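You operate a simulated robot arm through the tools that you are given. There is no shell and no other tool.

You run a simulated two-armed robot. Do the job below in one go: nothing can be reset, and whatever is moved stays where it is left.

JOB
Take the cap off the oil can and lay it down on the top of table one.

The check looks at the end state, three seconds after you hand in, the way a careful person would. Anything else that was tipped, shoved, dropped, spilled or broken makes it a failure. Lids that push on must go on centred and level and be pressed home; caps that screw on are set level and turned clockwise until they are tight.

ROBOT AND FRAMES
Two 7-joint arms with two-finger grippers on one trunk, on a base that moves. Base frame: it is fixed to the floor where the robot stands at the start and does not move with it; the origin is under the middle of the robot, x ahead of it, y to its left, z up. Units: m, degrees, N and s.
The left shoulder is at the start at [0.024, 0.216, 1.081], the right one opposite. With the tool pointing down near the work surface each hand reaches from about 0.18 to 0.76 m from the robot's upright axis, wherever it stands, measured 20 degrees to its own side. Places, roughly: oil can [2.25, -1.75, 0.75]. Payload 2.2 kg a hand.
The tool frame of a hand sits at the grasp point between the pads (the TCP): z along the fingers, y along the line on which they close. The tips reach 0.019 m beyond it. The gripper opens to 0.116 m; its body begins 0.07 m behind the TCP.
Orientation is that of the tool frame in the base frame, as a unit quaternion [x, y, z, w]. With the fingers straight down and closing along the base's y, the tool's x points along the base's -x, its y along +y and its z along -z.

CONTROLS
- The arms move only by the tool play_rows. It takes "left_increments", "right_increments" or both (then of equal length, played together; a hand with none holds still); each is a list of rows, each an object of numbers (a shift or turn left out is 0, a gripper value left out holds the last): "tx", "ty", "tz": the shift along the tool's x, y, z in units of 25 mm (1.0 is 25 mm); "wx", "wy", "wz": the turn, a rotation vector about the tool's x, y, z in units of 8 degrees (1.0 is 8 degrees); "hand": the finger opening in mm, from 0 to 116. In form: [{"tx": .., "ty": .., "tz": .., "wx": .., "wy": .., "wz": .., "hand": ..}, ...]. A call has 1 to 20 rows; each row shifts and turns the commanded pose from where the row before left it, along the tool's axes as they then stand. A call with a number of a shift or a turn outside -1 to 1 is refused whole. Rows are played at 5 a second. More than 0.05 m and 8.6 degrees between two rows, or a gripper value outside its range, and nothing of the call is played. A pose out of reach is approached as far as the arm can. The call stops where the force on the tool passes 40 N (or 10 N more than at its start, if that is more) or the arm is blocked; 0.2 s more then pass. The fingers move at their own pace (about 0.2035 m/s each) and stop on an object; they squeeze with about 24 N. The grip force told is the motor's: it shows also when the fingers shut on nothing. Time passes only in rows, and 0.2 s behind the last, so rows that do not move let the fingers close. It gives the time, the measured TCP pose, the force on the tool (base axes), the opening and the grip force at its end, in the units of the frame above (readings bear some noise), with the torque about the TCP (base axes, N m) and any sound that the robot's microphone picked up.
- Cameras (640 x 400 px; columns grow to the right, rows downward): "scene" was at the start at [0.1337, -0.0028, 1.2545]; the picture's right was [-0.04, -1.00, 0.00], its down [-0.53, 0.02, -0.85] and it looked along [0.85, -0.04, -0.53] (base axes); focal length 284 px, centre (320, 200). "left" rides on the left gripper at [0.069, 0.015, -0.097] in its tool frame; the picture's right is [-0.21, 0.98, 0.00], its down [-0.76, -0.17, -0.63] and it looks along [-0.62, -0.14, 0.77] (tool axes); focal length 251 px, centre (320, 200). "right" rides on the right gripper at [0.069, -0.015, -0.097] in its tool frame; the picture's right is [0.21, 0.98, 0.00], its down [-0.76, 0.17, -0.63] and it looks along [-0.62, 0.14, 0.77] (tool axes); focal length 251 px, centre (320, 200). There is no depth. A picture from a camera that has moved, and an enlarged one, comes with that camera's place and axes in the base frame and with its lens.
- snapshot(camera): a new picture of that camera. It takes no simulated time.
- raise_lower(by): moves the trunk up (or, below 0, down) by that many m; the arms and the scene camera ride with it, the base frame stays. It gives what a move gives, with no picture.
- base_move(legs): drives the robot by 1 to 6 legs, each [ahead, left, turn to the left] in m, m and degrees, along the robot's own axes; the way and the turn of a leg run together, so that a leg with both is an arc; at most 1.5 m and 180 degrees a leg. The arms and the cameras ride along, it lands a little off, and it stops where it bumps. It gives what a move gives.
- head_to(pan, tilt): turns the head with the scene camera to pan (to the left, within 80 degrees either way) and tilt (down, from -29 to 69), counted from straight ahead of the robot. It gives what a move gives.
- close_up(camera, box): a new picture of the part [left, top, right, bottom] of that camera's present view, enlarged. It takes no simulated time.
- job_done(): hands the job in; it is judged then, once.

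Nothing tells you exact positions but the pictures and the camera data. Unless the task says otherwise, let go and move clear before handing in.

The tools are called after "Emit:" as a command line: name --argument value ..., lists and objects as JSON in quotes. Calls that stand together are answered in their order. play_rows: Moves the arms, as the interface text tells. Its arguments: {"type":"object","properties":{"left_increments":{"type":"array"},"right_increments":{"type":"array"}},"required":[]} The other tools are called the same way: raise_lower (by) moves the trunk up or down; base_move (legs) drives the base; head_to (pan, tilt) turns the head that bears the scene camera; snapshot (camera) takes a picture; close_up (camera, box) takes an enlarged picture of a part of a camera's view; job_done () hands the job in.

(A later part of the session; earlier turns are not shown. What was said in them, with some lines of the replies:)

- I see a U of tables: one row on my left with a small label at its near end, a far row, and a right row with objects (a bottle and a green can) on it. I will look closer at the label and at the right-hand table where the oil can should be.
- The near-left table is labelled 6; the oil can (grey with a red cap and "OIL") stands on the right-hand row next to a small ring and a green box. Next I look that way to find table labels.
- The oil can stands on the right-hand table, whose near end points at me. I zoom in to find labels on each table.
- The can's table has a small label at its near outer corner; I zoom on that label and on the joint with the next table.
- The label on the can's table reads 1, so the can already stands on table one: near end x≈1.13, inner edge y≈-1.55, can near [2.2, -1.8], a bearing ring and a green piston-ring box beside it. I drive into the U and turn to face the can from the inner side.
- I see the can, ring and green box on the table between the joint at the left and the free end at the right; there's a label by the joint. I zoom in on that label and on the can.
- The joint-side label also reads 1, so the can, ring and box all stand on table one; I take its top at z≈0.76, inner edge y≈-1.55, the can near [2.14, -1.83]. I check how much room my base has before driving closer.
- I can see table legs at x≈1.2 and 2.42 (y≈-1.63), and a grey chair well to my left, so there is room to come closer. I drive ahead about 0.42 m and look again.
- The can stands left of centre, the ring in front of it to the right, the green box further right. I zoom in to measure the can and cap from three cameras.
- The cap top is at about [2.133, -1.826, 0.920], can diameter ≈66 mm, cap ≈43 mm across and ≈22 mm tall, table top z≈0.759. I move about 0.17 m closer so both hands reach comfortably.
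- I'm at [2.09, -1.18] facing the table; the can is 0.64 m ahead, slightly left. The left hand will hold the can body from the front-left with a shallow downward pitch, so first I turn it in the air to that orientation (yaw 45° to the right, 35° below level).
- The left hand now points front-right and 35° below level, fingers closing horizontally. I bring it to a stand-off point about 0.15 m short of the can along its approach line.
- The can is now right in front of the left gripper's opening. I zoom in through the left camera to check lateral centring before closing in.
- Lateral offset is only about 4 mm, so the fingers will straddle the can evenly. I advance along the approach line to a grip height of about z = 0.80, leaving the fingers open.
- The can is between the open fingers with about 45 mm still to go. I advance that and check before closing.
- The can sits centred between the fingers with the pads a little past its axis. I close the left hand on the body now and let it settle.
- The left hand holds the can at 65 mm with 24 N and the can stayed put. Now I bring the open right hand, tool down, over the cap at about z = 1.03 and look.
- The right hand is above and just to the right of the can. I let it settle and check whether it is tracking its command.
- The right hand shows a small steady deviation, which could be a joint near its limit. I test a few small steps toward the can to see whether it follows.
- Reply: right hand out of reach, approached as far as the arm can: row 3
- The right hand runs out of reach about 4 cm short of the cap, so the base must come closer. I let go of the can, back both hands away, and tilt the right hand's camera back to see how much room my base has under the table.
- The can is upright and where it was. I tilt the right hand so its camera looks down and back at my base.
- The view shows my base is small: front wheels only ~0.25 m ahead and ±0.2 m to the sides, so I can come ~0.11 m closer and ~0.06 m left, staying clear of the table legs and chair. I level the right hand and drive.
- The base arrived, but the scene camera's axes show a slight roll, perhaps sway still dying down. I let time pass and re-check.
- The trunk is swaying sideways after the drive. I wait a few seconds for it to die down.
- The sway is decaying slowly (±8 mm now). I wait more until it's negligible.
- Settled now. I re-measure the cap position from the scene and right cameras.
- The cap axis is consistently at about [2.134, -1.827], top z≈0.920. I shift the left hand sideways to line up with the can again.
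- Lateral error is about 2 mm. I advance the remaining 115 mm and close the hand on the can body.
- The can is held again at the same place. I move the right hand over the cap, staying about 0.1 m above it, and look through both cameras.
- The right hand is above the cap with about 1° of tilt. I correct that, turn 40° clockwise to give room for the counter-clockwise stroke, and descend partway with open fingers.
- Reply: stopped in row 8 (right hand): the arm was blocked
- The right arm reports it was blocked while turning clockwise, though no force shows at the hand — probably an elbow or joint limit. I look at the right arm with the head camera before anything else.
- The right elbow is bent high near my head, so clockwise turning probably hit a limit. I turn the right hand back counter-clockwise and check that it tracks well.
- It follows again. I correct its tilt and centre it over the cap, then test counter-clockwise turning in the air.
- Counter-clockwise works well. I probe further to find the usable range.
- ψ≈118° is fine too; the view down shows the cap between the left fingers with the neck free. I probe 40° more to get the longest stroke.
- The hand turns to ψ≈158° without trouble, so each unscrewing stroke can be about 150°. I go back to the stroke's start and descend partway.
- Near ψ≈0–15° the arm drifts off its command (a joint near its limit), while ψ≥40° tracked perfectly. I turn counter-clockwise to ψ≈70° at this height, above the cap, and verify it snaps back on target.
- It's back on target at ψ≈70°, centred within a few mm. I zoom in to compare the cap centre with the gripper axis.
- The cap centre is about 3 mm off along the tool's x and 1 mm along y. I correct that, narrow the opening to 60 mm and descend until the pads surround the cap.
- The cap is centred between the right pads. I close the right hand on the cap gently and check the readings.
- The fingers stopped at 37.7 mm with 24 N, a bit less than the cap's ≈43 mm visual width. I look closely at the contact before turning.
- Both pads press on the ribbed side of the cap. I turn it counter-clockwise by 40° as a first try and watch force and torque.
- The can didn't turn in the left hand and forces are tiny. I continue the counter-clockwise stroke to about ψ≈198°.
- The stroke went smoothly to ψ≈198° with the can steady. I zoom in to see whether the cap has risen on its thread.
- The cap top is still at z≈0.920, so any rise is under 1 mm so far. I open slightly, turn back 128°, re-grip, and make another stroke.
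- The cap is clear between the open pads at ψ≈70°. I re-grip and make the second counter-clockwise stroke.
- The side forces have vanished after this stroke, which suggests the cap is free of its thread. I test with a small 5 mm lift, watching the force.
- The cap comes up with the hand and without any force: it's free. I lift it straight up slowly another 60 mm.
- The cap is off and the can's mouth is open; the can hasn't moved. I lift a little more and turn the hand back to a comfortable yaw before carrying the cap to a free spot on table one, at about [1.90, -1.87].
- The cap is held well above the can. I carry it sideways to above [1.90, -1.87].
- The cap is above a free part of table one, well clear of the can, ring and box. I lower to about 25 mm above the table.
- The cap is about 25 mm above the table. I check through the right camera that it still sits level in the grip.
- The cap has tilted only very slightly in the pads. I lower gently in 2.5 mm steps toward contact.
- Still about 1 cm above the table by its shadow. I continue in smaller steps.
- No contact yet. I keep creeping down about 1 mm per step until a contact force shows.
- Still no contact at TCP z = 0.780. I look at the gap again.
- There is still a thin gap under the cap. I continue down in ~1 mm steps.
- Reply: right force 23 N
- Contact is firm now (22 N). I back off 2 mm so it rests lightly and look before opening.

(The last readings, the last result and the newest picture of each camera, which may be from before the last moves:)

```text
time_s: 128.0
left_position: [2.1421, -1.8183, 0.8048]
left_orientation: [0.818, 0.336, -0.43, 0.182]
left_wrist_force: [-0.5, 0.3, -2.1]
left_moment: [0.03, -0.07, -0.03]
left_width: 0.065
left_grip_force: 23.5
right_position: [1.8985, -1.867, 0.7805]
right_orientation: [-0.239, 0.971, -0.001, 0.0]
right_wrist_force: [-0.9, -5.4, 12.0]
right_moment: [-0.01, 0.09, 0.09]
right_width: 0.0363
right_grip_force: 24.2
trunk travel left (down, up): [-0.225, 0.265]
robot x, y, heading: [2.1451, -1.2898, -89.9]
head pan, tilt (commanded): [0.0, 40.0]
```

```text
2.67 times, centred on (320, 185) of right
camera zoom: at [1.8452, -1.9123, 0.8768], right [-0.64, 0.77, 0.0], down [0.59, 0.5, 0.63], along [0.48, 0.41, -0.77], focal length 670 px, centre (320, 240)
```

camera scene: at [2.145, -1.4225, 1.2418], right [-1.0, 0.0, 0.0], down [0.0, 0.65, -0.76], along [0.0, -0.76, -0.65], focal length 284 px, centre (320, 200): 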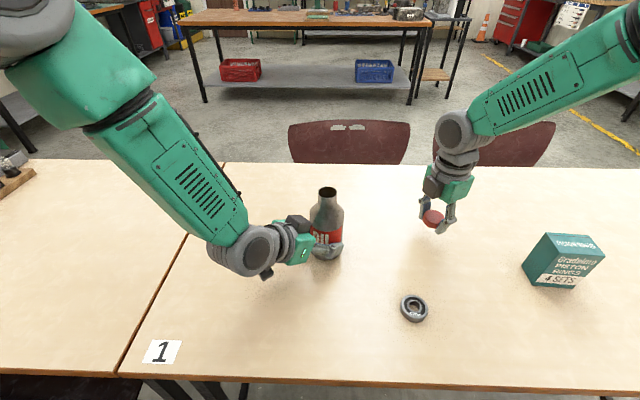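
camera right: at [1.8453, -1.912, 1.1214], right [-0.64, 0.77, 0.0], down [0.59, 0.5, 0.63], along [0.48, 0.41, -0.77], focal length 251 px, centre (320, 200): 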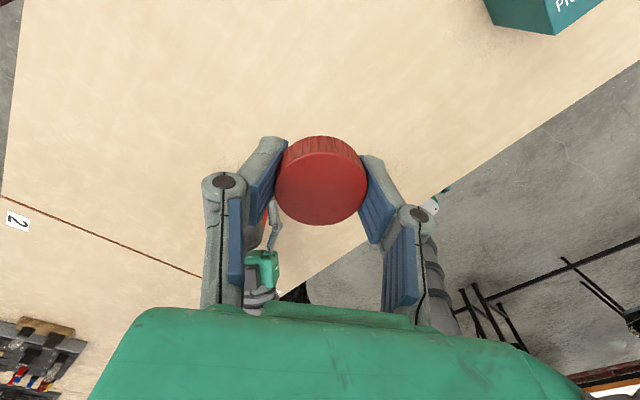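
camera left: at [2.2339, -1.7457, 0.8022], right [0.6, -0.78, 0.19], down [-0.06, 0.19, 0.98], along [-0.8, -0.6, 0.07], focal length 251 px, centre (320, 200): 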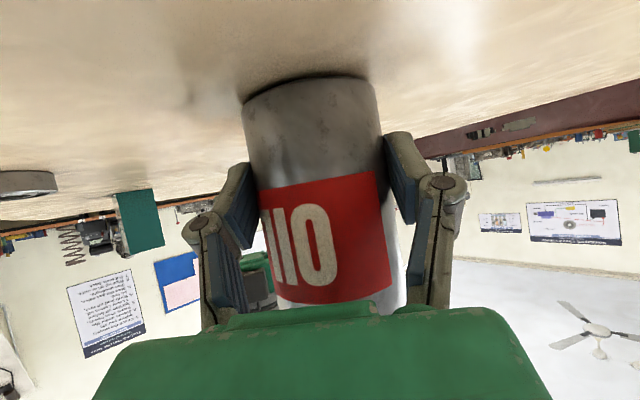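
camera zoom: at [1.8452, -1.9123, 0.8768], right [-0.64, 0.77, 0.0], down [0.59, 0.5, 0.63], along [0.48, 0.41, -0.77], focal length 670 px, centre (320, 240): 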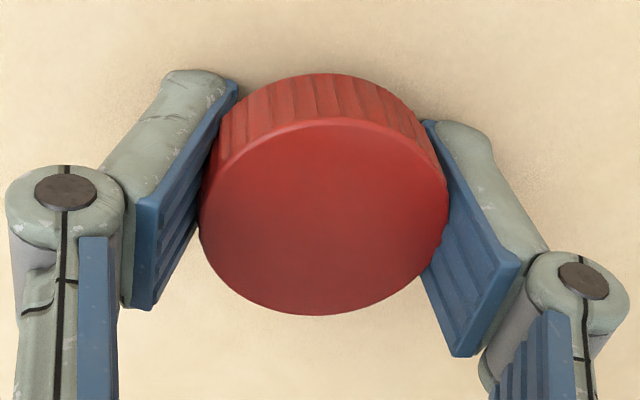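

The fingertips themselves are touching the table, so the cap is within a couple of millimetres of it. I raise 1 mm to unload, then open the hand gradually.

Emit:
play_rows --right_increments '[{"tz": -0.05}, {}, {"hand": 38}, {"hand": 40}, {"hand": 44}, {"hand": 50}, {"hand": 58}, {"hand": 66}, {}]'

Emit:
close_up --camera "scene" --box '[410, 190, 470, 250]'

Emit:
close_up --camera "right" --box '[200, 110, 440, 260]'

```text
time_s: 130.0
left_position: [2.141, -1.819, 0.8038]
left_orientation: [0.818, 0.336, -0.429, 0.182]
left_wrist_force: [0.7, 0.6, -1.1]
left_moment: [0.03, -0.02, 0.0]
left_width: 0.0651
left_grip_force: 24.4
right_position: [1.8984, -1.8668, 0.7811]
right_orientation: [-0.239, 0.971, 0.001, 0.001]
right_wrist_force: [-0.3, -0.7, 0.0]
right_moment: [0.02, 0.03, 0.0]
right_width: 0.0661
right_grip_force: 0.1
trunk travel left (down, up): [-0.225, 0.265]
robot x, y, heading: [2.1438, -1.2909, -89.9]
head pan, tilt (commanded): [0.0, 40.0]
```

```text
6.67 times, centred on (440, 220) of scene
camera zoom: at [2.145, -1.4224, 1.2418], right [-1.0, 0.0, 0.0], down [0.0, 0.65, -0.76], along [0.0, -0.76, -0.65], focal length 1890 px, centre (-480, 67)
```

zoom: 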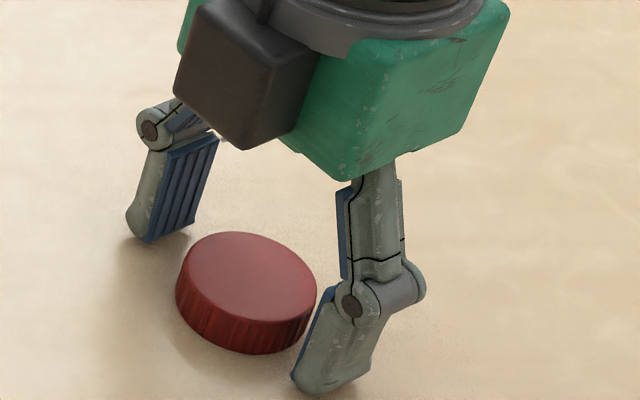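

```text
2.67 times, centred on (320, 185) of right
camera zoom: at [1.8448, -1.9126, 0.878], right [-0.64, 0.77, 0.0], down [0.59, 0.5, 0.63], along [0.49, 0.41, -0.77], focal length 670 px, centre (320, 240)
```

zoom: 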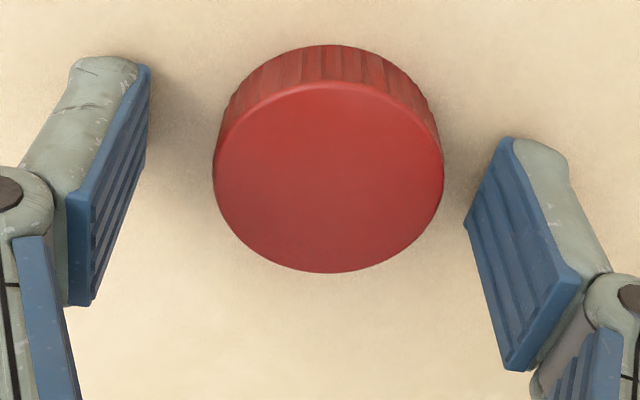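

The cap now lies flat on the table between the open fingers. I open a bit more and lift the right hand straight up and away.

Emit:
play_rows --right_increments '[{"hand": 80}, {"tz": -0.2}, {"tz": -0.4}, {"tz": -0.7}, {"tz": -0.8}, {"tz": -0.8}, {"tz": -0.8}, {"tz": -0.8}, {"tz": -0.8}, {"tz": -0.8}, {"tz": -0.8}, {}]'

Emit:
snapshot --camera "scene"

Emit:
snapshot --camera "right"

```text
time_s: 132.6
left_position: [2.1406, -1.8197, 0.8048]
left_orientation: [0.819, 0.336, -0.428, 0.182]
left_wrist_force: [0.2, 0.6, -1.6]
left_moment: [0.02, -0.01, -0.01]
left_width: 0.065
left_grip_force: 24.0
right_position: [1.8984, -1.8683, 0.9536]
right_orientation: [-0.239, 0.971, 0.0, 0.001]
right_wrist_force: [-0.1, 0.0, 0.1]
right_moment: [0.02, -0.04, 0.03]
right_width: 0.0802
right_grip_force: 0.1
trunk travel left (down, up): [-0.225, 0.265]
robot x, y, heading: [2.1434, -1.2994, -90.1]
head pan, tilt (commanded): [0.0, 40.0]
```

```text
taken
camera scene: at [2.145, -1.4224, 1.2418], right [-1.0, 0.0, 0.0], down [0.0, 0.65, -0.76], along [0.0, -0.76, -0.65], focal length 284 px, centre (320, 200)
```

scene: 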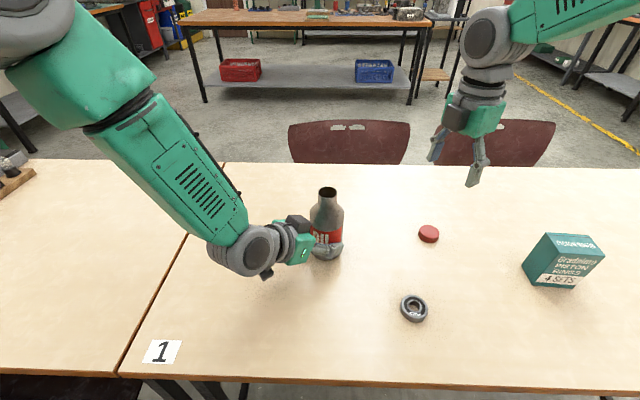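

```text
taken
camera right: at [1.8445, -1.9131, 1.0497], right [-0.64, 0.77, 0.0], down [0.59, 0.5, 0.63], along [0.49, 0.41, -0.77], focal length 251 px, centre (320, 200)
```

right: 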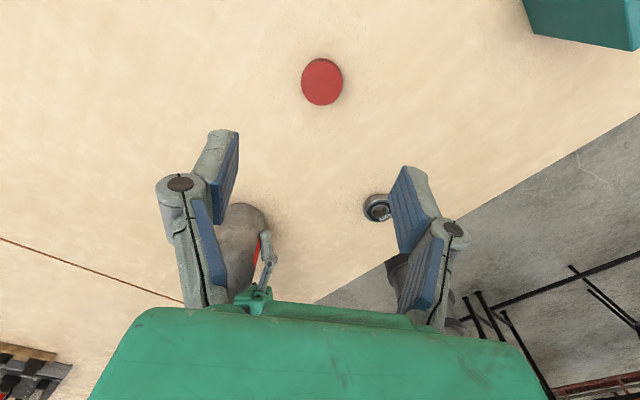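

The cap lies flat on table one, far from everything. The left hand seems to carry a bit of the can's weight (about 1.5 N), so I lower it ~1.5 mm first, checking the force, before letting go.

Emit:
play_rows --left_increments '[{"tx": 0.025, "tz": 0.017}, {"tx": 0.025, "tz": 0.017}, {}, {}]'

Emit:
close_up --camera "scene" --box '[280, 180, 370, 270]'

Emit:
snapshot --camera "left"

```text
time_s: 133.6
left_position: [2.1403, -1.8183, 0.8031]
left_orientation: [0.819, 0.336, -0.429, 0.182]
left_wrist_force: [-0.1, 0.1, -0.8]
left_moment: [0.01, -0.01, -0.01]
left_width: 0.0649
left_grip_force: 24.4
right_position: [1.8982, -1.8672, 0.9535]
right_orientation: [-0.238, 0.971, 0.0, 0.001]
right_wrist_force: [-0.4, 0.5, 0.5]
right_moment: [0.02, 0.02, 0.0]
right_width: 0.0801
right_grip_force: 0.2
trunk travel left (down, up): [-0.225, 0.265]
robot x, y, heading: [2.1454, -1.2902, -89.8]
head pan, tilt (commanded): [0.0, 40.0]
```

```text
4.44 times, centred on (325, 225) of scene
camera zoom: at [2.145, -1.4221, 1.2418], right [-1.0, 0.0, 0.0], down [0.0, 0.65, -0.76], along [0.0, -0.76, -0.65], focal length 1260 px, centre (298, 89)
```

zoom: 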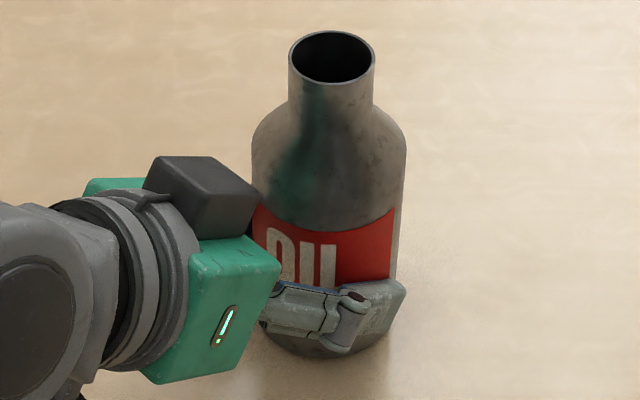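

```text
taken
camera left: at [2.2339, -1.7457, 0.8009], right [0.6, -0.78, 0.19], down [-0.06, 0.19, 0.98], along [-0.8, -0.6, 0.07], focal length 251 px, centre (320, 200)
```

left: 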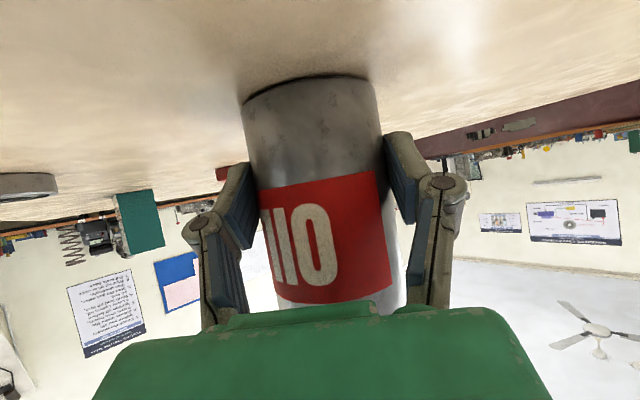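

The downward load dropped to ~0.8 N. I lower another millimetre and read the force.

Emit:
play_rows --left_increments '[{"tx": 0.02, "tz": 0.013}, {}, {}]'

Emit:
play_rows --left_increments '[{}, {}]'

```text
time_s: 134.4
left_position: [2.1408, -1.8194, 0.8037]
left_orientation: [0.818, 0.336, -0.43, 0.182]
left_wrist_force: [-0.7, 0.3, 4.6]
left_moment: [0.08, 0.2, 0.01]
left_width: 0.0649
left_grip_force: 23.9
right_position: [1.8995, -1.8668, 0.9533]
right_orientation: [-0.24, 0.971, -0.001, 0.0]
right_wrist_force: [0.1, -0.1, -0.4]
right_moment: [0.0, -0.02, 0.02]
right_width: 0.0801
right_grip_force: 0.1
trunk travel left (down, up): [-0.225, 0.265]
robot x, y, heading: [2.1435, -1.2962, -89.9]
head pan, tilt (commanded): [0.0, 40.0]
```

```text
time_s: 135.0
left_position: [2.1405, -1.8183, 0.8028]
left_orientation: [0.818, 0.335, -0.43, 0.183]
left_wrist_force: [0.1, -1.1, 7.4]
left_moment: [0.06, 0.21, 0.05]
left_width: 0.0654
left_grip_force: 24.1
right_position: [1.8984, -1.8671, 0.9541]
right_orientation: [-0.239, 0.971, -0.001, 0.0]
right_wrist_force: [-0.2, 0.2, 0.3]
right_moment: [-0.02, -0.01, 0.0]
right_width: 0.08
right_grip_force: 0.0
trunk travel left (down, up): [-0.225, 0.265]
robot x, y, heading: [2.1429, -1.2942, -90.0]
head pan, tilt (commanded): [0.0, 40.0]
```

The can now presses on the table (+7 N), so it stands firmly. I open the left hand and check that the can stays put before retreating.

Emit:
play_rows --left_increments '[{"hand": 70}, {"hand": 80}, {"hand": 112}, {"hand": 112}, {}]'

Emit:
snapshot --camera "left"

Emit:
close_up --camera "scene" --box '[280, 180, 370, 270]'

```text
time_s: 136.2
left_position: [2.1408, -1.8178, 0.8033]
left_orientation: [0.819, 0.336, -0.429, 0.182]
left_wrist_force: [0.4, -0.2, -0.7]
left_moment: [-0.02, 0.02, -0.03]
left_width: 0.1121
left_grip_force: 0.1
right_position: [1.8978, -1.8669, 0.953]
right_orientation: [-0.239, 0.971, 0.002, 0.001]
right_wrist_force: [0.3, -0.3, -0.1]
right_moment: [-0.01, -0.03, -0.03]
right_width: 0.0802
right_grip_force: 0.1
trunk travel left (down, up): [-0.225, 0.265]
robot x, y, heading: [2.1447, -1.2946, -90.0]
head pan, tilt (commanded): [0.0, 40.0]
```

```text
taken
camera left: at [2.234, -1.7456, 0.8002], right [0.6, -0.78, 0.19], down [-0.06, 0.19, 0.98], along [-0.8, -0.6, 0.07], focal length 251 px, centre (320, 200)
```

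left: 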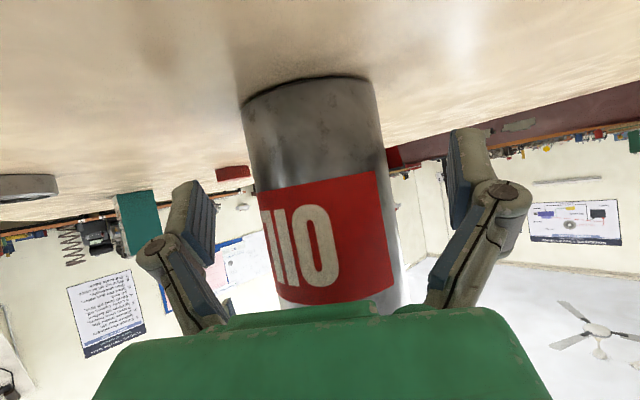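

```text
4.44 times, centred on (325, 225) of scene
camera zoom: at [2.1449, -1.4221, 1.2419], right [-1.0, 0.0, 0.0], down [0.0, 0.65, -0.76], along [0.0, -0.76, -0.65], focal length 1260 px, centre (298, 89)
```

zoom: 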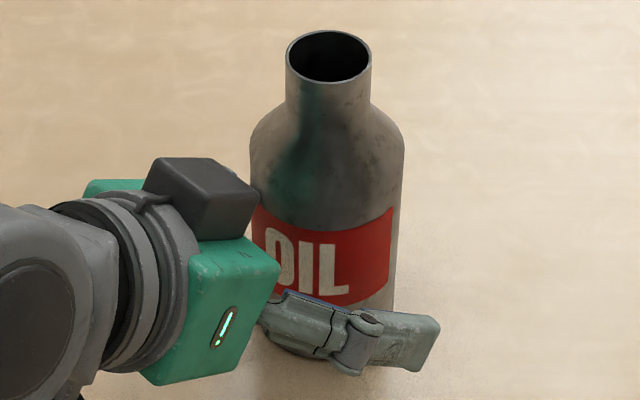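

The can stands upright and free. I back the left hand straight out along its approach line.

Emit:
play_rows --left_increments '[{"tz": -0.3}, {"tz": -0.5}, {"tz": -0.8}, {"tz": -0.8}, {"tz": -0.8}, {"tz": -0.8}, {"tz": -0.8}, {"tz": -0.8}, {"tz": -0.8}, {"tz": -0.8}, {}]' --right_increments '[{"tz": -0.5}, {"tz": -0.5}, {"tz": -0.5}, {"tz": -0.5}, {}, {}, {}, {}, {}, {}, {}]'

Emit:
snapshot --camera "scene"

Emit:
snapshot --camera "left"

Emit:
close_up --camera "scene" --box '[290, 170, 470, 340]'

```text
time_s: 138.6
left_position: [2.2463, -1.7138, 0.9043]
left_orientation: [0.818, 0.337, -0.429, 0.182]
left_wrist_force: [-0.1, -0.5, 0.9]
left_moment: [0.02, -0.01, -0.01]
left_width: 0.112
left_grip_force: 0.0
right_position: [1.899, -1.8672, 1.0041]
right_orientation: [-0.238, 0.971, 0.0, 0.0]
right_wrist_force: [0.7, 0.4, 0.8]
right_moment: [0.0, 0.03, 0.02]
right_width: 0.08
right_grip_force: 0.0
trunk travel left (down, up): [-0.225, 0.265]
robot x, y, heading: [2.145, -1.2927, -89.9]
head pan, tilt (commanded): [0.0, 40.0]
```

```text
taken
camera scene: at [2.1461, -1.4217, 1.2419], right [-1.0, 0.0, 0.0], down [0.0, 0.65, -0.76], along [0.0, -0.76, -0.65], focal length 284 px, centre (320, 200)
```

scene: 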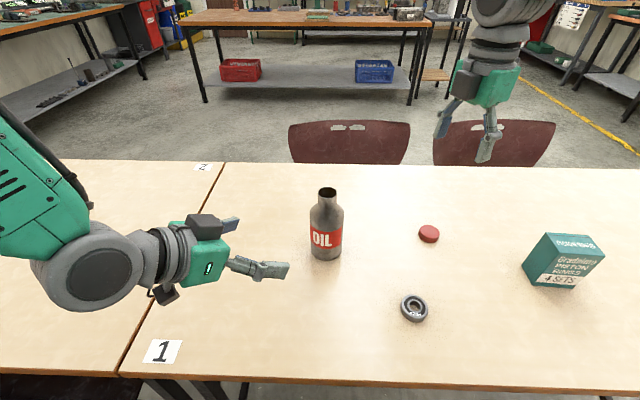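

```text
taken
camera left: at [2.3397, -1.6402, 0.902], right [0.6, -0.78, 0.19], down [-0.06, 0.19, 0.98], along [-0.8, -0.6, 0.07], focal length 251 px, centre (320, 200)
```

left: 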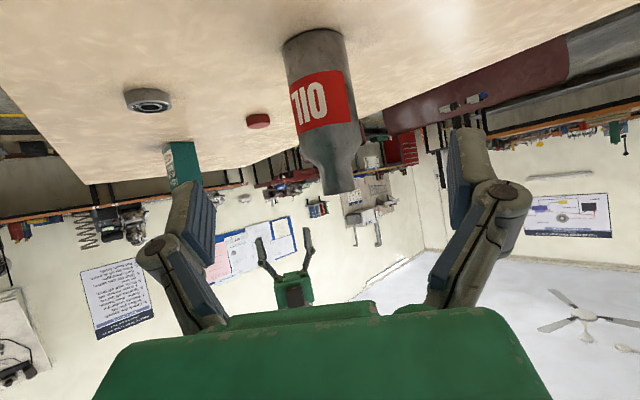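

```text
2.35 times, centred on (380, 255) of scene
camera zoom: at [2.1461, -1.4217, 1.2419], right [-1.0, 0.0, 0.0], down [0.0, 0.65, -0.76], along [0.0, -0.76, -0.65], focal length 667 px, centre (179, 71)
```

zoom: 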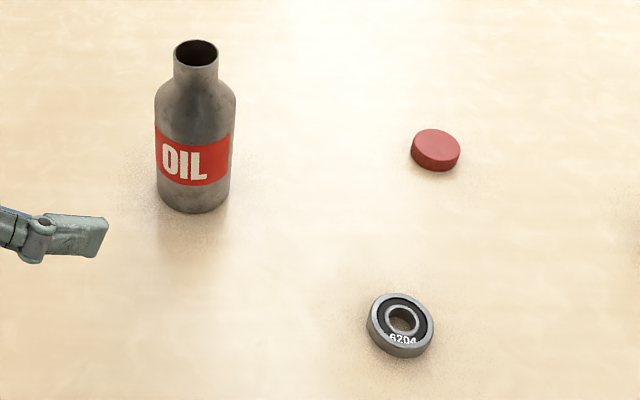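

The can stands upright with its mouth open, and the cap lies flat on table one. The ring and the box are where they were, and both hands are empty and clear, so I hand the job in.

Emit:
job_done

```text
The job is handed in.
```

The oil can is uncapped and the cap is lying flat on the top of table one, at about [1.90, -1.87]. The can was already standing on table one, so I set the cap down on the same table, clear of the other items.

- **Uncapping:** it was a screw cap. I held the can with the left hand and turned the cap counter-clockwise with the right in two strokes, about 256° in total, until it lifted off freely.
- **Can:** it is upright and in almost the same place; it shifted by a few millimetres at most while I held it.
- **Other objects:** the bearing ring and the green piston-ring box were not touched.
- **Hands:** both are empty and clear of everything.

I handed the job in but have had no verdict back.
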